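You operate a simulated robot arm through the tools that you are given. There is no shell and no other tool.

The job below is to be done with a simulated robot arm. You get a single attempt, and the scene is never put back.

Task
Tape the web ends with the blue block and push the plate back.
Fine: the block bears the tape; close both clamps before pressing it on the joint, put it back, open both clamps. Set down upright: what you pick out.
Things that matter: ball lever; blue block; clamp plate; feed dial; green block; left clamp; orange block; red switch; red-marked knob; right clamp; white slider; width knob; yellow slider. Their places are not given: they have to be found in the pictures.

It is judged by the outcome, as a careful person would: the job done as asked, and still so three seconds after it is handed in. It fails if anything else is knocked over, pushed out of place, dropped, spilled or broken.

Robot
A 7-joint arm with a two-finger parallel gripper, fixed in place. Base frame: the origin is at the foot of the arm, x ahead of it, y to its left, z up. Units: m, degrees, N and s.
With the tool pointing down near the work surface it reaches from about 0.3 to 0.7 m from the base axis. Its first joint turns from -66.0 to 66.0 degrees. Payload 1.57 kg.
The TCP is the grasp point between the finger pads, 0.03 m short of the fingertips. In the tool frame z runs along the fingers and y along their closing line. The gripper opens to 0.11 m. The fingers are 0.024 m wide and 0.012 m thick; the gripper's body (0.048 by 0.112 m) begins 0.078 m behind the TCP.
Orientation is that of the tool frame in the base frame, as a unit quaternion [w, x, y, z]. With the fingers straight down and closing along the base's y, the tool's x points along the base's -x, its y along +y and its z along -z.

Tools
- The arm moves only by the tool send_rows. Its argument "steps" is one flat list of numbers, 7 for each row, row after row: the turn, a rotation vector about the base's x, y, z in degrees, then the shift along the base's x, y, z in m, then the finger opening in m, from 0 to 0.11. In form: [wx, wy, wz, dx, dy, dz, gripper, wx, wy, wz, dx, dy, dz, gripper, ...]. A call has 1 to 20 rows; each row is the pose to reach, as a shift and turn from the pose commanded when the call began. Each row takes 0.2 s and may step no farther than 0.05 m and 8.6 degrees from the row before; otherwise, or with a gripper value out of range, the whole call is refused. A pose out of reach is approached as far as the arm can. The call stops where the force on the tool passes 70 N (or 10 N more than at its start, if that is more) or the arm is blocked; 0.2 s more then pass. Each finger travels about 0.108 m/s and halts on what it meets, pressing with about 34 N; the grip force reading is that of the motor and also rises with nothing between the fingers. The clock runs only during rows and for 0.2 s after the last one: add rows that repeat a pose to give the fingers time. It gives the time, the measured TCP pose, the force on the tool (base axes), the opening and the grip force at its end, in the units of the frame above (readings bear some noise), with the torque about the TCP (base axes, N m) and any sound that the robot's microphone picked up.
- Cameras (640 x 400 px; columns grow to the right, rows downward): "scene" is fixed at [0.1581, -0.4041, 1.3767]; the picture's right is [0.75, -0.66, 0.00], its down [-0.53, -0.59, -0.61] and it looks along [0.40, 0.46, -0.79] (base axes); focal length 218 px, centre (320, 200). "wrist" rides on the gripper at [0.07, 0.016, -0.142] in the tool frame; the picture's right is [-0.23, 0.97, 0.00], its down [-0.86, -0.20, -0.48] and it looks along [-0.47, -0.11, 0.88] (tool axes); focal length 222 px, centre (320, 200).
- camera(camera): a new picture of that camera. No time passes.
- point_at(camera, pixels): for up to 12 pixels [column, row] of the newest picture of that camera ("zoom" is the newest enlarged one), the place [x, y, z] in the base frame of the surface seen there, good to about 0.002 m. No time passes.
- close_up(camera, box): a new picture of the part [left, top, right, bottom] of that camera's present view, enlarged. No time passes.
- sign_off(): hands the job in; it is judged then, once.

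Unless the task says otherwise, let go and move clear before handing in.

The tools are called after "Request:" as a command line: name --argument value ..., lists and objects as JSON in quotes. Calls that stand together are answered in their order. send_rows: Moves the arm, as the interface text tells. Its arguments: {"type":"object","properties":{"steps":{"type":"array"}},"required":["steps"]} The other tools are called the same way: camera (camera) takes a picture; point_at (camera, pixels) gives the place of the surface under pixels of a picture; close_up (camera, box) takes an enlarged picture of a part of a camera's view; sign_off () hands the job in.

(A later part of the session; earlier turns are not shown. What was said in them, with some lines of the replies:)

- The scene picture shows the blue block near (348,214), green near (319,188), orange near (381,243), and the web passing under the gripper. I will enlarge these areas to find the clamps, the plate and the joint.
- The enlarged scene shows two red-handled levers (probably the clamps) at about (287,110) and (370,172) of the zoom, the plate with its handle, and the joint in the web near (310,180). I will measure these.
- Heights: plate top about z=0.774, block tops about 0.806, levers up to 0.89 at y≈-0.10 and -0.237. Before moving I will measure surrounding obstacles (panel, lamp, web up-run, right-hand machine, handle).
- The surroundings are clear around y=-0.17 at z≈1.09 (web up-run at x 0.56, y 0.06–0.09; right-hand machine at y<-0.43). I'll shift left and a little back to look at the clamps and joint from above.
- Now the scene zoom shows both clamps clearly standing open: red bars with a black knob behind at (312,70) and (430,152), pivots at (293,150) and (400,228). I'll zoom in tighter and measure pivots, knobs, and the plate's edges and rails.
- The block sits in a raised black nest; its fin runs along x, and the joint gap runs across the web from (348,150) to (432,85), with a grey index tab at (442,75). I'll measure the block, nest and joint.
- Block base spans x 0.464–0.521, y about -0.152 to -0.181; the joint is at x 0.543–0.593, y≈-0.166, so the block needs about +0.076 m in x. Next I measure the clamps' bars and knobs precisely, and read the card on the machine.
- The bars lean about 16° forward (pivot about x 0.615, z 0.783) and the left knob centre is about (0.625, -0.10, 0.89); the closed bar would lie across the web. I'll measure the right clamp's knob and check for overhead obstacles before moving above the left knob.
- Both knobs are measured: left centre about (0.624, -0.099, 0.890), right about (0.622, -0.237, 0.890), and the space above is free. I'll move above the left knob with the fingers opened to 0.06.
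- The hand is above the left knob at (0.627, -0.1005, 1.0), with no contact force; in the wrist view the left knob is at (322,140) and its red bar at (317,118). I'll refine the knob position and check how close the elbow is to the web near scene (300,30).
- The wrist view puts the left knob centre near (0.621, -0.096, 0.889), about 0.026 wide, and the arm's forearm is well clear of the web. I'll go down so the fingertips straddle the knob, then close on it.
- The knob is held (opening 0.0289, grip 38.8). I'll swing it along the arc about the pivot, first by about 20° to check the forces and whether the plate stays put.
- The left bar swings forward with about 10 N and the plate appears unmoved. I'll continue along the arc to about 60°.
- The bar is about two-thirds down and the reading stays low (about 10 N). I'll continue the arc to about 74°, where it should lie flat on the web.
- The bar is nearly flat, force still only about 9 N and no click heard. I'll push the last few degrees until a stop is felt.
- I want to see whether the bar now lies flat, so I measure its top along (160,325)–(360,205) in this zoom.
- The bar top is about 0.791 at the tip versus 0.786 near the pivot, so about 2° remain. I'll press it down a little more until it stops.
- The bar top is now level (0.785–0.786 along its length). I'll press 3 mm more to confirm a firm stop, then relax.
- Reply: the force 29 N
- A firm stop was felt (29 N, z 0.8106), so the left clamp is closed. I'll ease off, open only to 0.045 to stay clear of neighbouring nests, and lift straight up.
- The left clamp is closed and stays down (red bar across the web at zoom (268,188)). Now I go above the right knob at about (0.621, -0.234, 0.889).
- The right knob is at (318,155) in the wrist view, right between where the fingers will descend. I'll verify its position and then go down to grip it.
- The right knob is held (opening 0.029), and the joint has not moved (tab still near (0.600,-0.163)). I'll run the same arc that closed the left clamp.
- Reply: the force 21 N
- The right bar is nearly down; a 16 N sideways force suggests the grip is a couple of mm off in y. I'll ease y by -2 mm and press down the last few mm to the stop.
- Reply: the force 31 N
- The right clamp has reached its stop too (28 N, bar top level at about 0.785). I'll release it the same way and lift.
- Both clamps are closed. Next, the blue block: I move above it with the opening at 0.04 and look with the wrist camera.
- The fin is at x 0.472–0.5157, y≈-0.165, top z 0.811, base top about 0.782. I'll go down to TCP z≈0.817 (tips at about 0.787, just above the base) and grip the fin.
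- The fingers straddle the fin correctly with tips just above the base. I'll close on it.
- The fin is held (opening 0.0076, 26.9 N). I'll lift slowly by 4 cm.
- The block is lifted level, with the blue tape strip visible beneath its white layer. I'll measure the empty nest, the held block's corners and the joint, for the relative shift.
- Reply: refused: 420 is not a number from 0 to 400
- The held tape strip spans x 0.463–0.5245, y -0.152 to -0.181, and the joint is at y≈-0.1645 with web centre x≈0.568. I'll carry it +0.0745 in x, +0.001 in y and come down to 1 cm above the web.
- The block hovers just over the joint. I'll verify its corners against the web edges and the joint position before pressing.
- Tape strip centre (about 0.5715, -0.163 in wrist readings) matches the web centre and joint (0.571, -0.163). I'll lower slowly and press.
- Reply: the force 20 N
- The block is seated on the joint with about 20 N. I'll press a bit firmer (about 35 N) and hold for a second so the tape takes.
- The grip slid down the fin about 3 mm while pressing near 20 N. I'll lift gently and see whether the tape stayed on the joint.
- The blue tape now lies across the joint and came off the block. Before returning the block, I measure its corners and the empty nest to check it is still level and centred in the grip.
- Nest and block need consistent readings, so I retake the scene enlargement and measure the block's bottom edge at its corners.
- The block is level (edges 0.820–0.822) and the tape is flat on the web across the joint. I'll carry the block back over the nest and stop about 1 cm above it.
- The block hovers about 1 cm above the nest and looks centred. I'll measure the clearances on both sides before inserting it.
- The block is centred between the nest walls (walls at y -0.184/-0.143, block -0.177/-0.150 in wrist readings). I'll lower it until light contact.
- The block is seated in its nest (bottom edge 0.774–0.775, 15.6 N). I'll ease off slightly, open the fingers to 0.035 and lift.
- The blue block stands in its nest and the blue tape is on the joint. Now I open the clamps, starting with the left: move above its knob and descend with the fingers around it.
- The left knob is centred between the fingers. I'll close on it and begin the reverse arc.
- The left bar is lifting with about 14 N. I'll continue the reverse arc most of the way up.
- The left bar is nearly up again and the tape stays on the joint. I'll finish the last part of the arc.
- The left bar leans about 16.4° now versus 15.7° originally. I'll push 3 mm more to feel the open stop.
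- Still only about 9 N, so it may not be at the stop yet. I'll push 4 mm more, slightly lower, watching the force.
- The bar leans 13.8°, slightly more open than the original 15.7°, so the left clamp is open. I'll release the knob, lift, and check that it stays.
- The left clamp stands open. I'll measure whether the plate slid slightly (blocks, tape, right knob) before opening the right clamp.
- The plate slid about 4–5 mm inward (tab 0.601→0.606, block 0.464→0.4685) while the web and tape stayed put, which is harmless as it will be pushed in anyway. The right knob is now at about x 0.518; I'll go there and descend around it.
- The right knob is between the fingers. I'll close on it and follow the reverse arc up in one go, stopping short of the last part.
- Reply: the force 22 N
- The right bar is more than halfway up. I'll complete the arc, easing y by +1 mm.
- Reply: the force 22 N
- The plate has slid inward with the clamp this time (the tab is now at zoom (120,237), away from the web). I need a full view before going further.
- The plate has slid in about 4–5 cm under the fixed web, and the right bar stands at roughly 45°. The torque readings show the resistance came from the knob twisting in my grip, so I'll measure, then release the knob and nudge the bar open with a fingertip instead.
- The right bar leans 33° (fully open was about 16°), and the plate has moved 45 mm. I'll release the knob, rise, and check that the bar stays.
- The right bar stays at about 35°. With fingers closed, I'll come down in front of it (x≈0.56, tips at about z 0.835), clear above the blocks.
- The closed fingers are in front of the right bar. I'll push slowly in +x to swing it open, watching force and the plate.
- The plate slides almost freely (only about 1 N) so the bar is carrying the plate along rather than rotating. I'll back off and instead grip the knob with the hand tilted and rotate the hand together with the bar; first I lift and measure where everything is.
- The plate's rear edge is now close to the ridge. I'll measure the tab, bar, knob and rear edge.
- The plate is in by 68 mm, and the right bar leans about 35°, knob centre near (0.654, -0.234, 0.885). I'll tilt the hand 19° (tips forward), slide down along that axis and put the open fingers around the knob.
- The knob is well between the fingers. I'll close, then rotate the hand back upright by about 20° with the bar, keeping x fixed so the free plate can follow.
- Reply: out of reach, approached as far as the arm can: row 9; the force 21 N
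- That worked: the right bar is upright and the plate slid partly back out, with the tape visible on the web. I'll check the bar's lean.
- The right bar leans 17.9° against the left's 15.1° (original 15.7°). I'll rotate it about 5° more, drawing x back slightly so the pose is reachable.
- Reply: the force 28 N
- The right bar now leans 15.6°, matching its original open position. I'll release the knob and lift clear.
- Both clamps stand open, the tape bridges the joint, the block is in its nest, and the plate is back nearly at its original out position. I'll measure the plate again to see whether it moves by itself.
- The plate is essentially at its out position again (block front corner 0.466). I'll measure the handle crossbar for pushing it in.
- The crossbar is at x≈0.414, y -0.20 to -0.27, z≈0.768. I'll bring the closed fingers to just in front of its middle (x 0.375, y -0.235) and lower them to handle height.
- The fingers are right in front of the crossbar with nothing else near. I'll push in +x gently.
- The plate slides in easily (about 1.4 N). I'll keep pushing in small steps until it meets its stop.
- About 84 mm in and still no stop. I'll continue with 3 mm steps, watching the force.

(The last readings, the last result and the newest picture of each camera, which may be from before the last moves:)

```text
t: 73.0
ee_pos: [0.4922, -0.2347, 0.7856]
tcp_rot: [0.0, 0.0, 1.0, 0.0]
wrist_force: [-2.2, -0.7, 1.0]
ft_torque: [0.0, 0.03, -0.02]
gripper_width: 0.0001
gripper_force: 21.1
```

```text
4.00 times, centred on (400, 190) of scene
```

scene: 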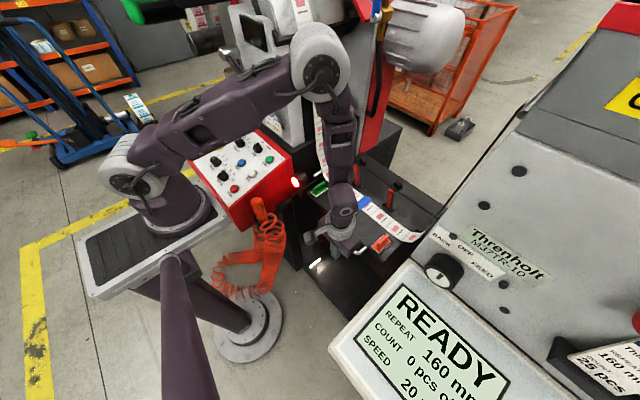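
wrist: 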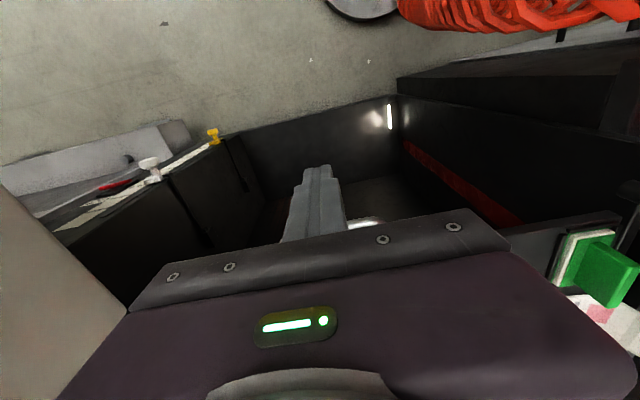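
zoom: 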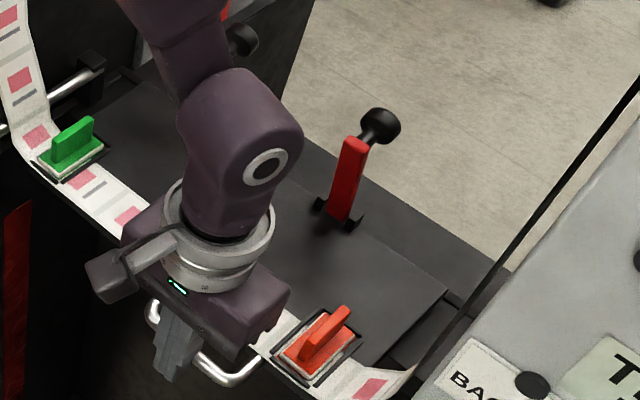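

The plate passes over the line in the table and is not at a stop yet (2 N). I'll keep going in small steps.

Request:
send_rows --steps '[0, 0, 0, 0.004, 0, 0, 0, 0, 0, 0, 0.008, 0, 0, 0, 0, 0, 0, 0.012, 0, 0, 0, 0, 0, 0, 0.016, 0, 0, 0, 0, 0, 0, 0.02, 0, 0, 0]'

Request:
close_up --camera "scene" --box '[300, 130, 430, 260]'

Request:
camera --camera "wrist"

```text
t: 74.2
ee_pos: [0.5148, -0.2357, 0.7863]
tcp_rot: [0.0, 0.0, 1.0, 0.0]
wrist_force: [-1.3, 0.2, 0.6]
ft_torque: [-0.03, 0.03, -0.02]
gripper_width: 0.0003
gripper_force: 21.3
```

```text
3.08 times, centred on (365, 195) of scene
```

zoom: 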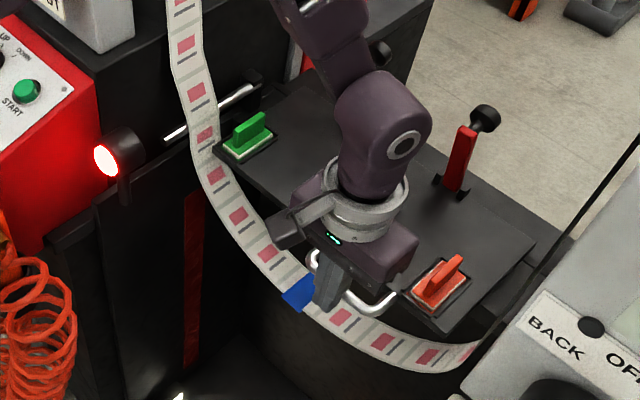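

```text
taken
```

wrist: 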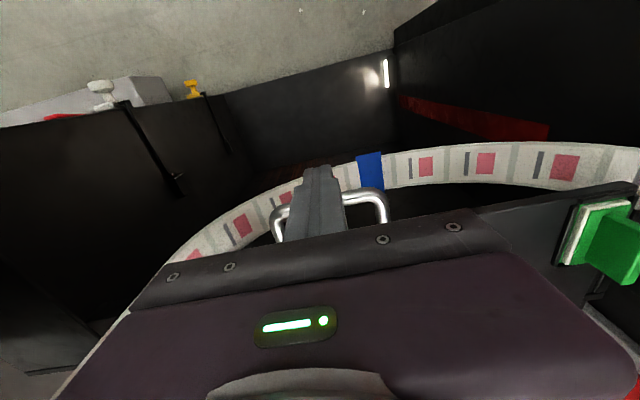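

The web with the blue splice has now dropped free of the plate into a loop in front of it, as expected when the plate goes back. I'll look closely at the finger and web, then see whether the plate is fully home.

Request:
close_up --camera "scene" --box '[335, 185, 415, 250]'

Request:
point_at --camera "zoom" --pixels '[[165, 170], [210, 290], [90, 250], [280, 330], [380, 370], [500, 300], [120, 215], [180, 215], [350, 290], [430, 330], [300, 240], [250, 300]]'

Request:
close_up --camera "wrist" --box '[240, 120, 440, 260]'

```text
6.15 times, centred on (375, 218) of scene
```

zoom: 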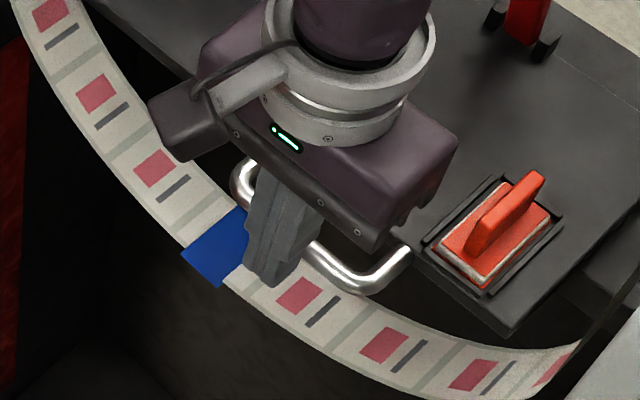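

```text
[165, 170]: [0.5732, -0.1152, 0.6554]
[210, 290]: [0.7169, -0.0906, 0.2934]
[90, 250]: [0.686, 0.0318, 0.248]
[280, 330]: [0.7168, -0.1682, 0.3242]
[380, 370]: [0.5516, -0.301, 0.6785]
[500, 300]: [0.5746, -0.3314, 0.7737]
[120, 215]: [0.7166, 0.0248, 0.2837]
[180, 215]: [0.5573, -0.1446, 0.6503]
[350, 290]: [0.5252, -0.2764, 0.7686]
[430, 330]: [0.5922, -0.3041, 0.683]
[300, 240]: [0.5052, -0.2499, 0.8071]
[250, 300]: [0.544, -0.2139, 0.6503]
```

```text
2.86 times, centred on (340, 190) of wrist
```

zoom: 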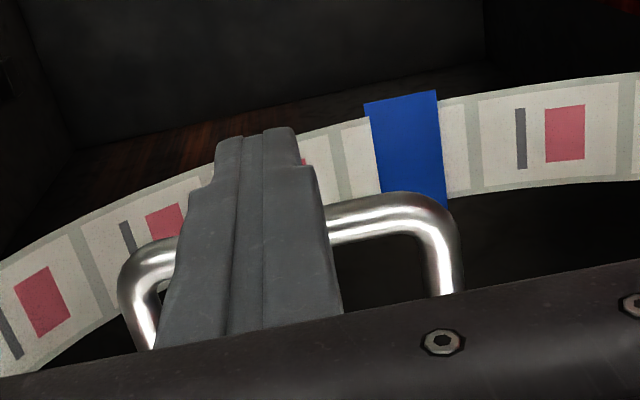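

The web hangs at about z 0.65, well below my fingertips (0.756). I'll keep pushing in small steps until I feel the stop.

Request:
send_rows --steps '[0, 0, 0, 0.004, 0, 0, 0, 0, 0, 0, 0.008, 0, 0, 0, 0, 0, 0, 0.012, 0, 0, 0, 0, 0, 0, 0.016, 0, 0, 0]'

Request:
close_up --camera "scene" --box '[300, 130, 430, 260]'

```text
t: 75.2
ee_pos: [0.5292, -0.2354, 0.7851]
tcp_rot: [-0.001, 0.001, 1.0, 0.001]
wrist_force: [-1.8, -0.7, 0.4]
ft_torque: [0.02, 0.03, 0.02]
gripper_width: 0.0002
gripper_force: 21.1
```

```text
3.08 times, centred on (365, 195) of scene
```

zoom: 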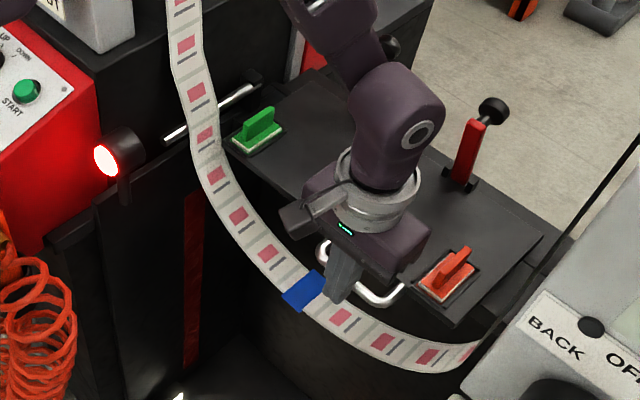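

Still sliding with about 2 N; nothing obstructs. I continue.

Request:
send_rows --steps '[0, 0, 0, 0.004, 0, 0, 0, 0, 0, 0, 0.008, 0, 0, 0, 0, 0, 0, 0.012, 0, 0, 0, 0, 0, 0, 0.016, 0, 0, 0, 0, 0, 0, 0.02, 0, 0, 0]'

Request:
close_up --camera "scene" --box '[300, 130, 430, 260]'

```text
t: 76.4
ee_pos: [0.549, -0.2354, 0.7847]
tcp_rot: [0.0, 0.0, 1.0, 0.0]
wrist_force: [0.3, -0.2, -0.4]
ft_torque: [-0.01, 0.01, -0.01]
gripper_width: 0.0
gripper_force: 21.5
```

```text
3.08 times, centred on (365, 195) of scene
```

zoom: 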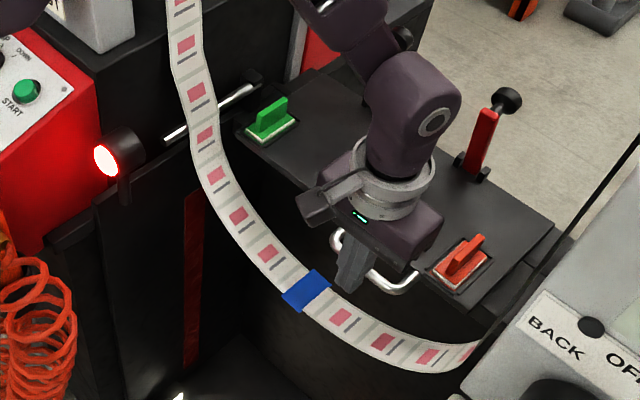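

The reading dropped to zero, so the plate may have coasted ahead; its rear edge is now near the table's far edge. I'll advance a few mm more to check for the stop.

Request:
send_rows --steps '[0, 0, 0, 0.003, 0, 0, 0, 0, 0, 0, 0.006, 0, 0, 0, 0, 0, 0, 0.006, 0, 0, 0]'

Request:
close_up --camera "scene" --box '[340, 140, 460, 240]'

```text
t: 77.2
ee_pos: [0.5551, -0.2362, 0.7859]
tcp_rot: [0.001, 0.0, 1.0, -0.001]
wrist_force: [0.7, -0.8, -0.3]
ft_torque: [0.02, -0.01, -0.01]
gripper_width: 0.0
gripper_force: 21.5
```

```text
4.00 times, centred on (400, 190) of scene
```

zoom: 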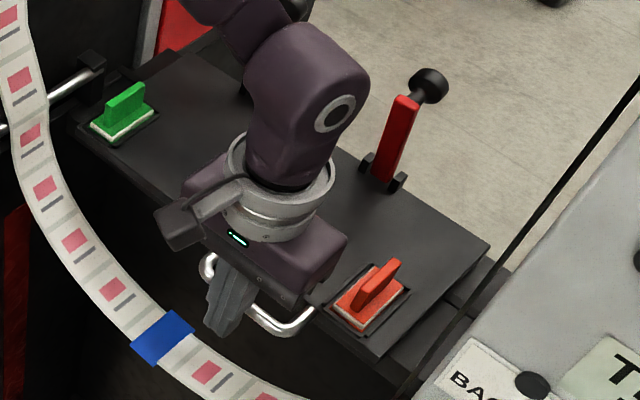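

The fingers feel no load, so I'll measure where the handle and plate are now relative to the fingers.

Request:
point_at --camera "zoom" --pixels '[[205, 268], [262, 325], [285, 330], [225, 300], [350, 315], [370, 345], [390, 355], [470, 245], [350, 190], [385, 150], [380, 175], [420, 85]]'

Request:
camera --camera "wrist"

Request:
close_up --camera "wrist" --box '[240, 120, 440, 260]'

Request:
point_at --camera "zoom" --pixels '[[360, 230], [400, 220], [150, 270], [440, 260], [260, 150]]'

```text
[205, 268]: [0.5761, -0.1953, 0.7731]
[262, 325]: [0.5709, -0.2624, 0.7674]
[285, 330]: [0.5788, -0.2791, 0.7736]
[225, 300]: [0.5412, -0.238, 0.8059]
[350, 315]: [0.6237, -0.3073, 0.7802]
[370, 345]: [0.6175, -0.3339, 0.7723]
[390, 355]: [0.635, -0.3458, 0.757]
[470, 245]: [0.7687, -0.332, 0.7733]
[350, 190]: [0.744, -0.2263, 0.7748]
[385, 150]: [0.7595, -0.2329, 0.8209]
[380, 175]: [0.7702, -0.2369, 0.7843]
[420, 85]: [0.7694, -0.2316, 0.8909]
```

```text
taken
```

wrist: 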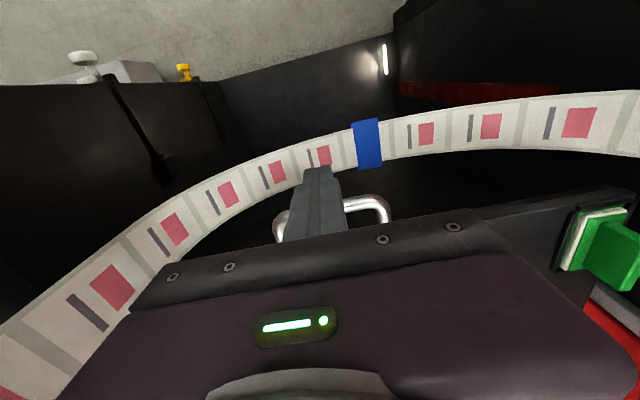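

```text
2.86 times, centred on (340, 190) of wrist
```

zoom: 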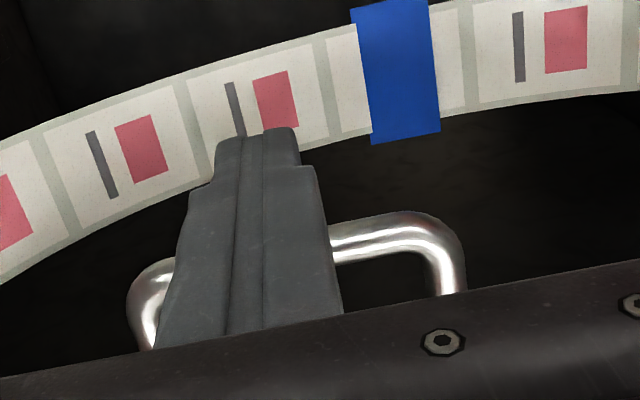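

```text
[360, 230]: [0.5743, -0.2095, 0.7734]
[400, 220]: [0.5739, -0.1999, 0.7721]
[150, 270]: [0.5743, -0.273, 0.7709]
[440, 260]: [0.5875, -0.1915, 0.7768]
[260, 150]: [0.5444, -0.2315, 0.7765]
```

The handle has moved 0.16 m in total (0.414→0.574), slightly ahead of the fingers. I'll press 6 mm further to see whether it's at a firm stop.

Request:
send_rows --steps '[0, 0, 0, 0.002, 0, 0, 0, 0, 0, 0, 0.004, 0, 0, 0, 0, 0, 0, 0.006, 0, 0, 0, 0, 0, 0, 0.006, 0, 0, 0]'

Request:
close_up --camera "scene" --box '[340, 140, 460, 240]'

Request:
point_at --camera "zoom" --pixels '[[205, 265], [262, 325], [285, 330], [350, 315], [420, 85]]'

```text
t: 78.2
ee_pos: [0.5609, -0.236, 0.7845]
tcp_rot: [-0.001, 0.0, 1.0, 0.0]
wrist_force: [0.1, -1.6, -0.2]
ft_torque: [0.03, 0.01, 0.0]
gripper_width: 0.0
gripper_force: 20.6
```

```text
4.00 times, centred on (400, 190) of scene
```

zoom: 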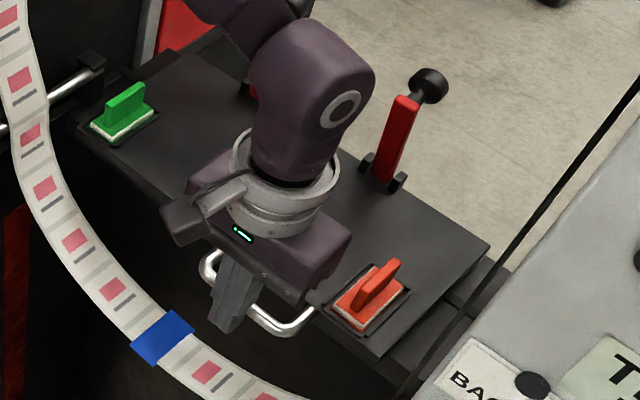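

```text
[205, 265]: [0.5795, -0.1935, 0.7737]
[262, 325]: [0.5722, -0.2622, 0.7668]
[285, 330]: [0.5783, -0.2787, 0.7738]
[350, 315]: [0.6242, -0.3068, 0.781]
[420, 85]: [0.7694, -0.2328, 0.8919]
```

The plate hasn't moved and there is still no contact; I'll advance a few more mm to touch the handle.

Request:
send_rows --steps '[0, 0, 0, 0.002, 0, 0, 0, 0, 0, 0, 0.004, 0, 0, 0, 0, 0, 0, 0.006, 0, 0, 0, 0, 0, 0, 0.008, 0, 0, 0, 0, 0, 0, 0.008, 0, 0, 0]'

Request:
close_up --camera "scene" --box '[340, 140, 460, 240]'

Request:
point_at --camera "zoom" --pixels '[[205, 265], [262, 325], [285, 330], [350, 315], [420, 85]]'

```text
t: 79.4
ee_pos: [0.5622, -0.2361, 0.7845]
tcp_rot: [-0.009, 0.001, 1.0, 0.001]
wrist_force: [-53.0, -4.3, 11.8]
ft_torque: [-0.44, 0.63, -0.01]
gripper_width: 0.0
gripper_force: 20.9
```

```text
4.00 times, centred on (400, 190) of scene
```

zoom: 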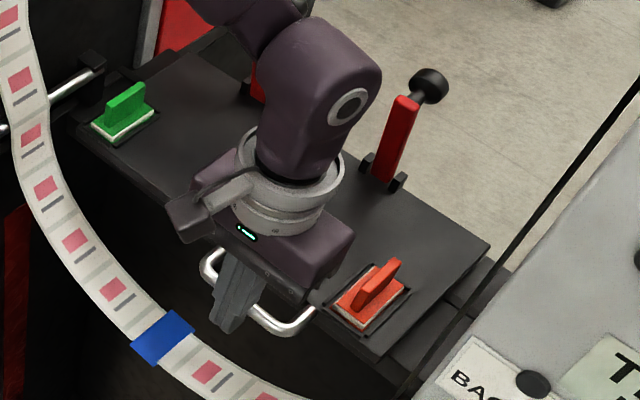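

```text
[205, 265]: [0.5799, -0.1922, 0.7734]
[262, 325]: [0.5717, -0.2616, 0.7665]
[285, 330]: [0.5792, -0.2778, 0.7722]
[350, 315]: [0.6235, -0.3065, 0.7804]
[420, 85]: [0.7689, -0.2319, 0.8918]
```

A firm stop (53 N, no movement): the plate is fully home. I'll back off in -x and rise clear, then inspect everything.

Request:
send_rows --steps '[0, 0, 0, -0.008, 0, 0, 0, 0, 0, 0, -0.03, 0, 0, 0, 0, 0, 0, -0.06, 0, 0, 0, 0, 0, 0, -0.07, 0, 0.04, 0.02, 0, 0, 0, -0.08, 0, 0.085, 0.04, 0, 0, 0, -0.1, 0, 0.13, 0.05, 0, 0, 0, -0.13, 0, 0.17, 0.05, 0, 0, 0, -0.17, 0, 0.2, 0.05, 0, 0, 0, -0.2, 0, 0.23, 0.05, 0, 0, 0, -0.2, 0, 0.23, 0.05]'

Request:
camera --camera "scene"

Request:
close_up --camera "scene" --box '[300, 120, 440, 260]'

Request:
camera --camera "wrist"

```text
t: 81.6
ee_pos: [0.368, -0.2371, 1.0164]
tcp_rot: [-0.001, 0.001, 1.0, 0.0]
wrist_force: [-0.3, 0.5, 0.0]
ft_torque: [0.01, -0.02, 0.01]
gripper_width: 0.0504
gripper_force: 0.0
```

```text
taken
```

scene: 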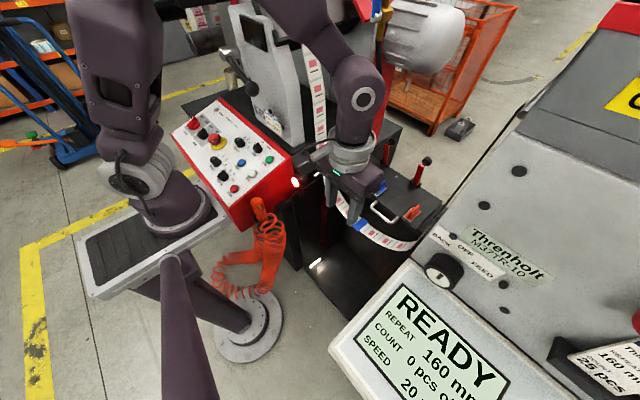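

```text
2.86 times, centred on (370, 190) of scene
```

zoom: 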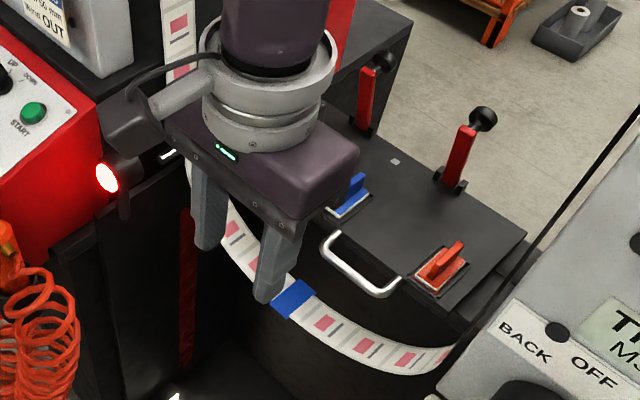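

```text
taken
```

wrist: 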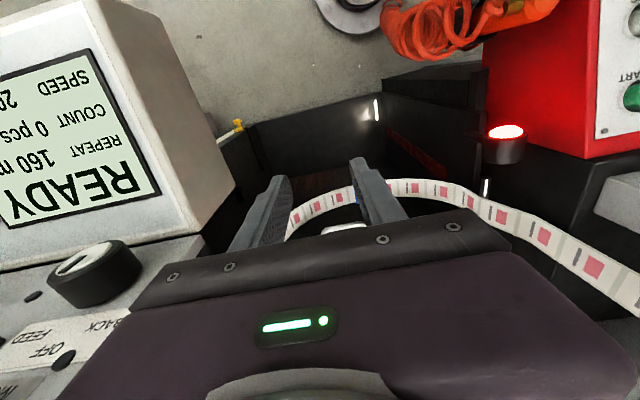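

The plate is in, clamps stand open, and the spliced web hangs free. I'll move the hand further away for an unobstructed inspection.

Request:
send_rows --steps '[0, 0, 0, -0.01, 0.02, 0.03, 0.05, 0, 0, 0, -0.02, 0.05, 0.05, 0.05, 0, 0, 0, -0.035, 0.068, 0.073, 0.05, 0, 0, 0, -0.035, 0.068, 0.073, 0.05]'

Request:
close_up --camera "scene" --box '[300, 120, 440, 260]'

Request:
close_up --camera "scene" --box '[365, 140, 435, 195]'

Request:
close_up --camera "scene" --box '[325, 150, 425, 230]'

```text
t: 82.6
ee_pos: [0.3327, -0.1665, 1.0869]
tcp_rot: [-0.001, 0.001, 1.0, 0.0]
wrist_force: [0.3, 0.6, 0.3]
ft_torque: [0.01, 0.01, 0.02]
gripper_width: 0.05
gripper_force: 0.1
```

```text
2.86 times, centred on (370, 190) of scene
```

zoom: 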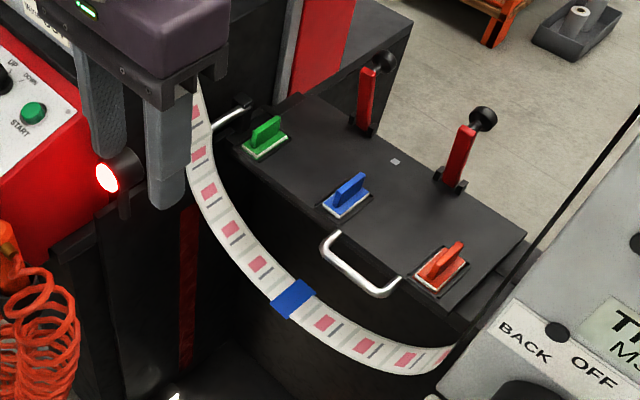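

```text
7.27 times, centred on (400, 168) of scene
```

zoom: 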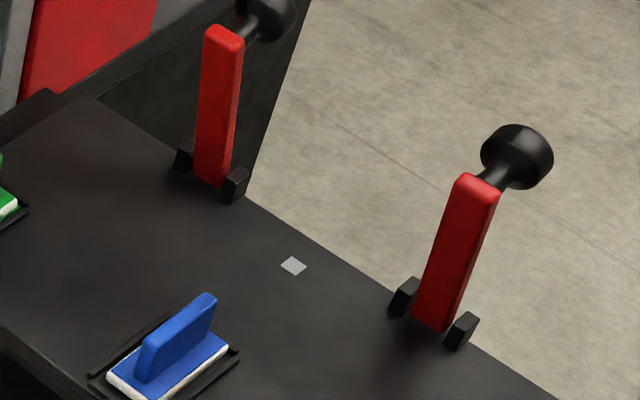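

```text
5.00 times, centred on (375, 190) of scene
```

zoom: 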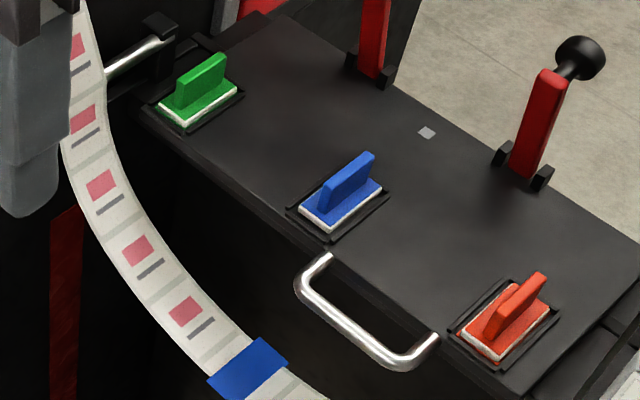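

Everything looks right: all three blocks are upright in their nests, both clamps open, tape across the joint, plate home. I'll do a last check on clamp lean and the blue block's seating.

Request:
point_at --camera "zoom" --pixels '[[550, 85], [540, 120], [528, 160], [375, 20], [374, 50], [345, 185], [325, 225], [302, 200], [378, 195], [426, 133], [395, 358], [240, 375]]'

Request:
camera --camera "scene"

```text
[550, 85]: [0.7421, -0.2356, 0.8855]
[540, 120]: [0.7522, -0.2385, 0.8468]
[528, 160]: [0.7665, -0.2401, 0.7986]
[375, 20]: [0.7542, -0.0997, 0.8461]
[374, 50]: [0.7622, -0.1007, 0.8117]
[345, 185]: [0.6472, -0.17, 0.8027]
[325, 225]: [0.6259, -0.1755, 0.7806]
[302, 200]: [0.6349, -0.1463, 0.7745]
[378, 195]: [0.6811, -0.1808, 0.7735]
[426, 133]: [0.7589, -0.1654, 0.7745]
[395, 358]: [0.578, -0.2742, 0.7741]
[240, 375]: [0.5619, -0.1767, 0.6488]
```

```text
taken
```

scene: 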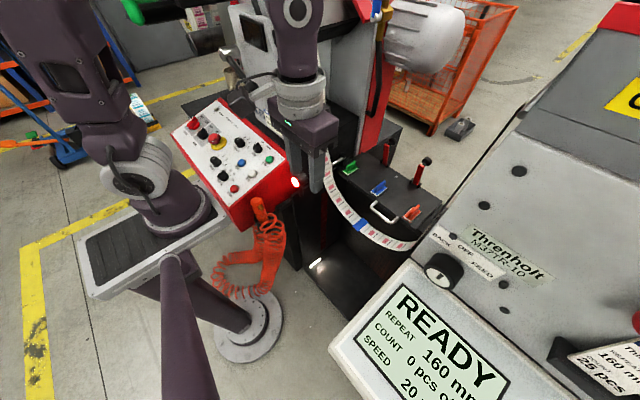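

The right clamp leans 15.7° and the left about 13°, both at their open positions. The tab is at x 0.759, so the plate is fully home, and the blue block sits flat and upright in its nest with the tape across the joint. The hand is clear, so I hand the job in.

Request:
sign_off

```text
The job is handed in.
```

The web ends are taped with the blue block's tape, and the plate is pushed fully back to its stop. I have handed the job in but have not seen the verdict.

- **Clamps:** Both were closed down to their stops before I pressed the block. Both are open again, at or slightly past their original angle.
- **Tape:** The block was pressed on the joint at about 20 N. The tape came off the block and stayed across the joint, and it now hangs with the web in front of the plate.
- **Blue block:** It is back in its nest, flat and upright.
- **Plate:** It slid in about 16 cm and held against a 53 N push.

**Plate moved early:** The plate slid before I meant it to. It shifted about 5 mm while the right clamp was still closed, then up to about 7 cm in while I was opening that clamp. The web and tape did not shift. The plate went back out nearly to its starting position as I finished opening the clamp, and only then did I push it home.

I did not touch the green or orange blocks, and both sit upright in their nests. The hand is clear of the work.
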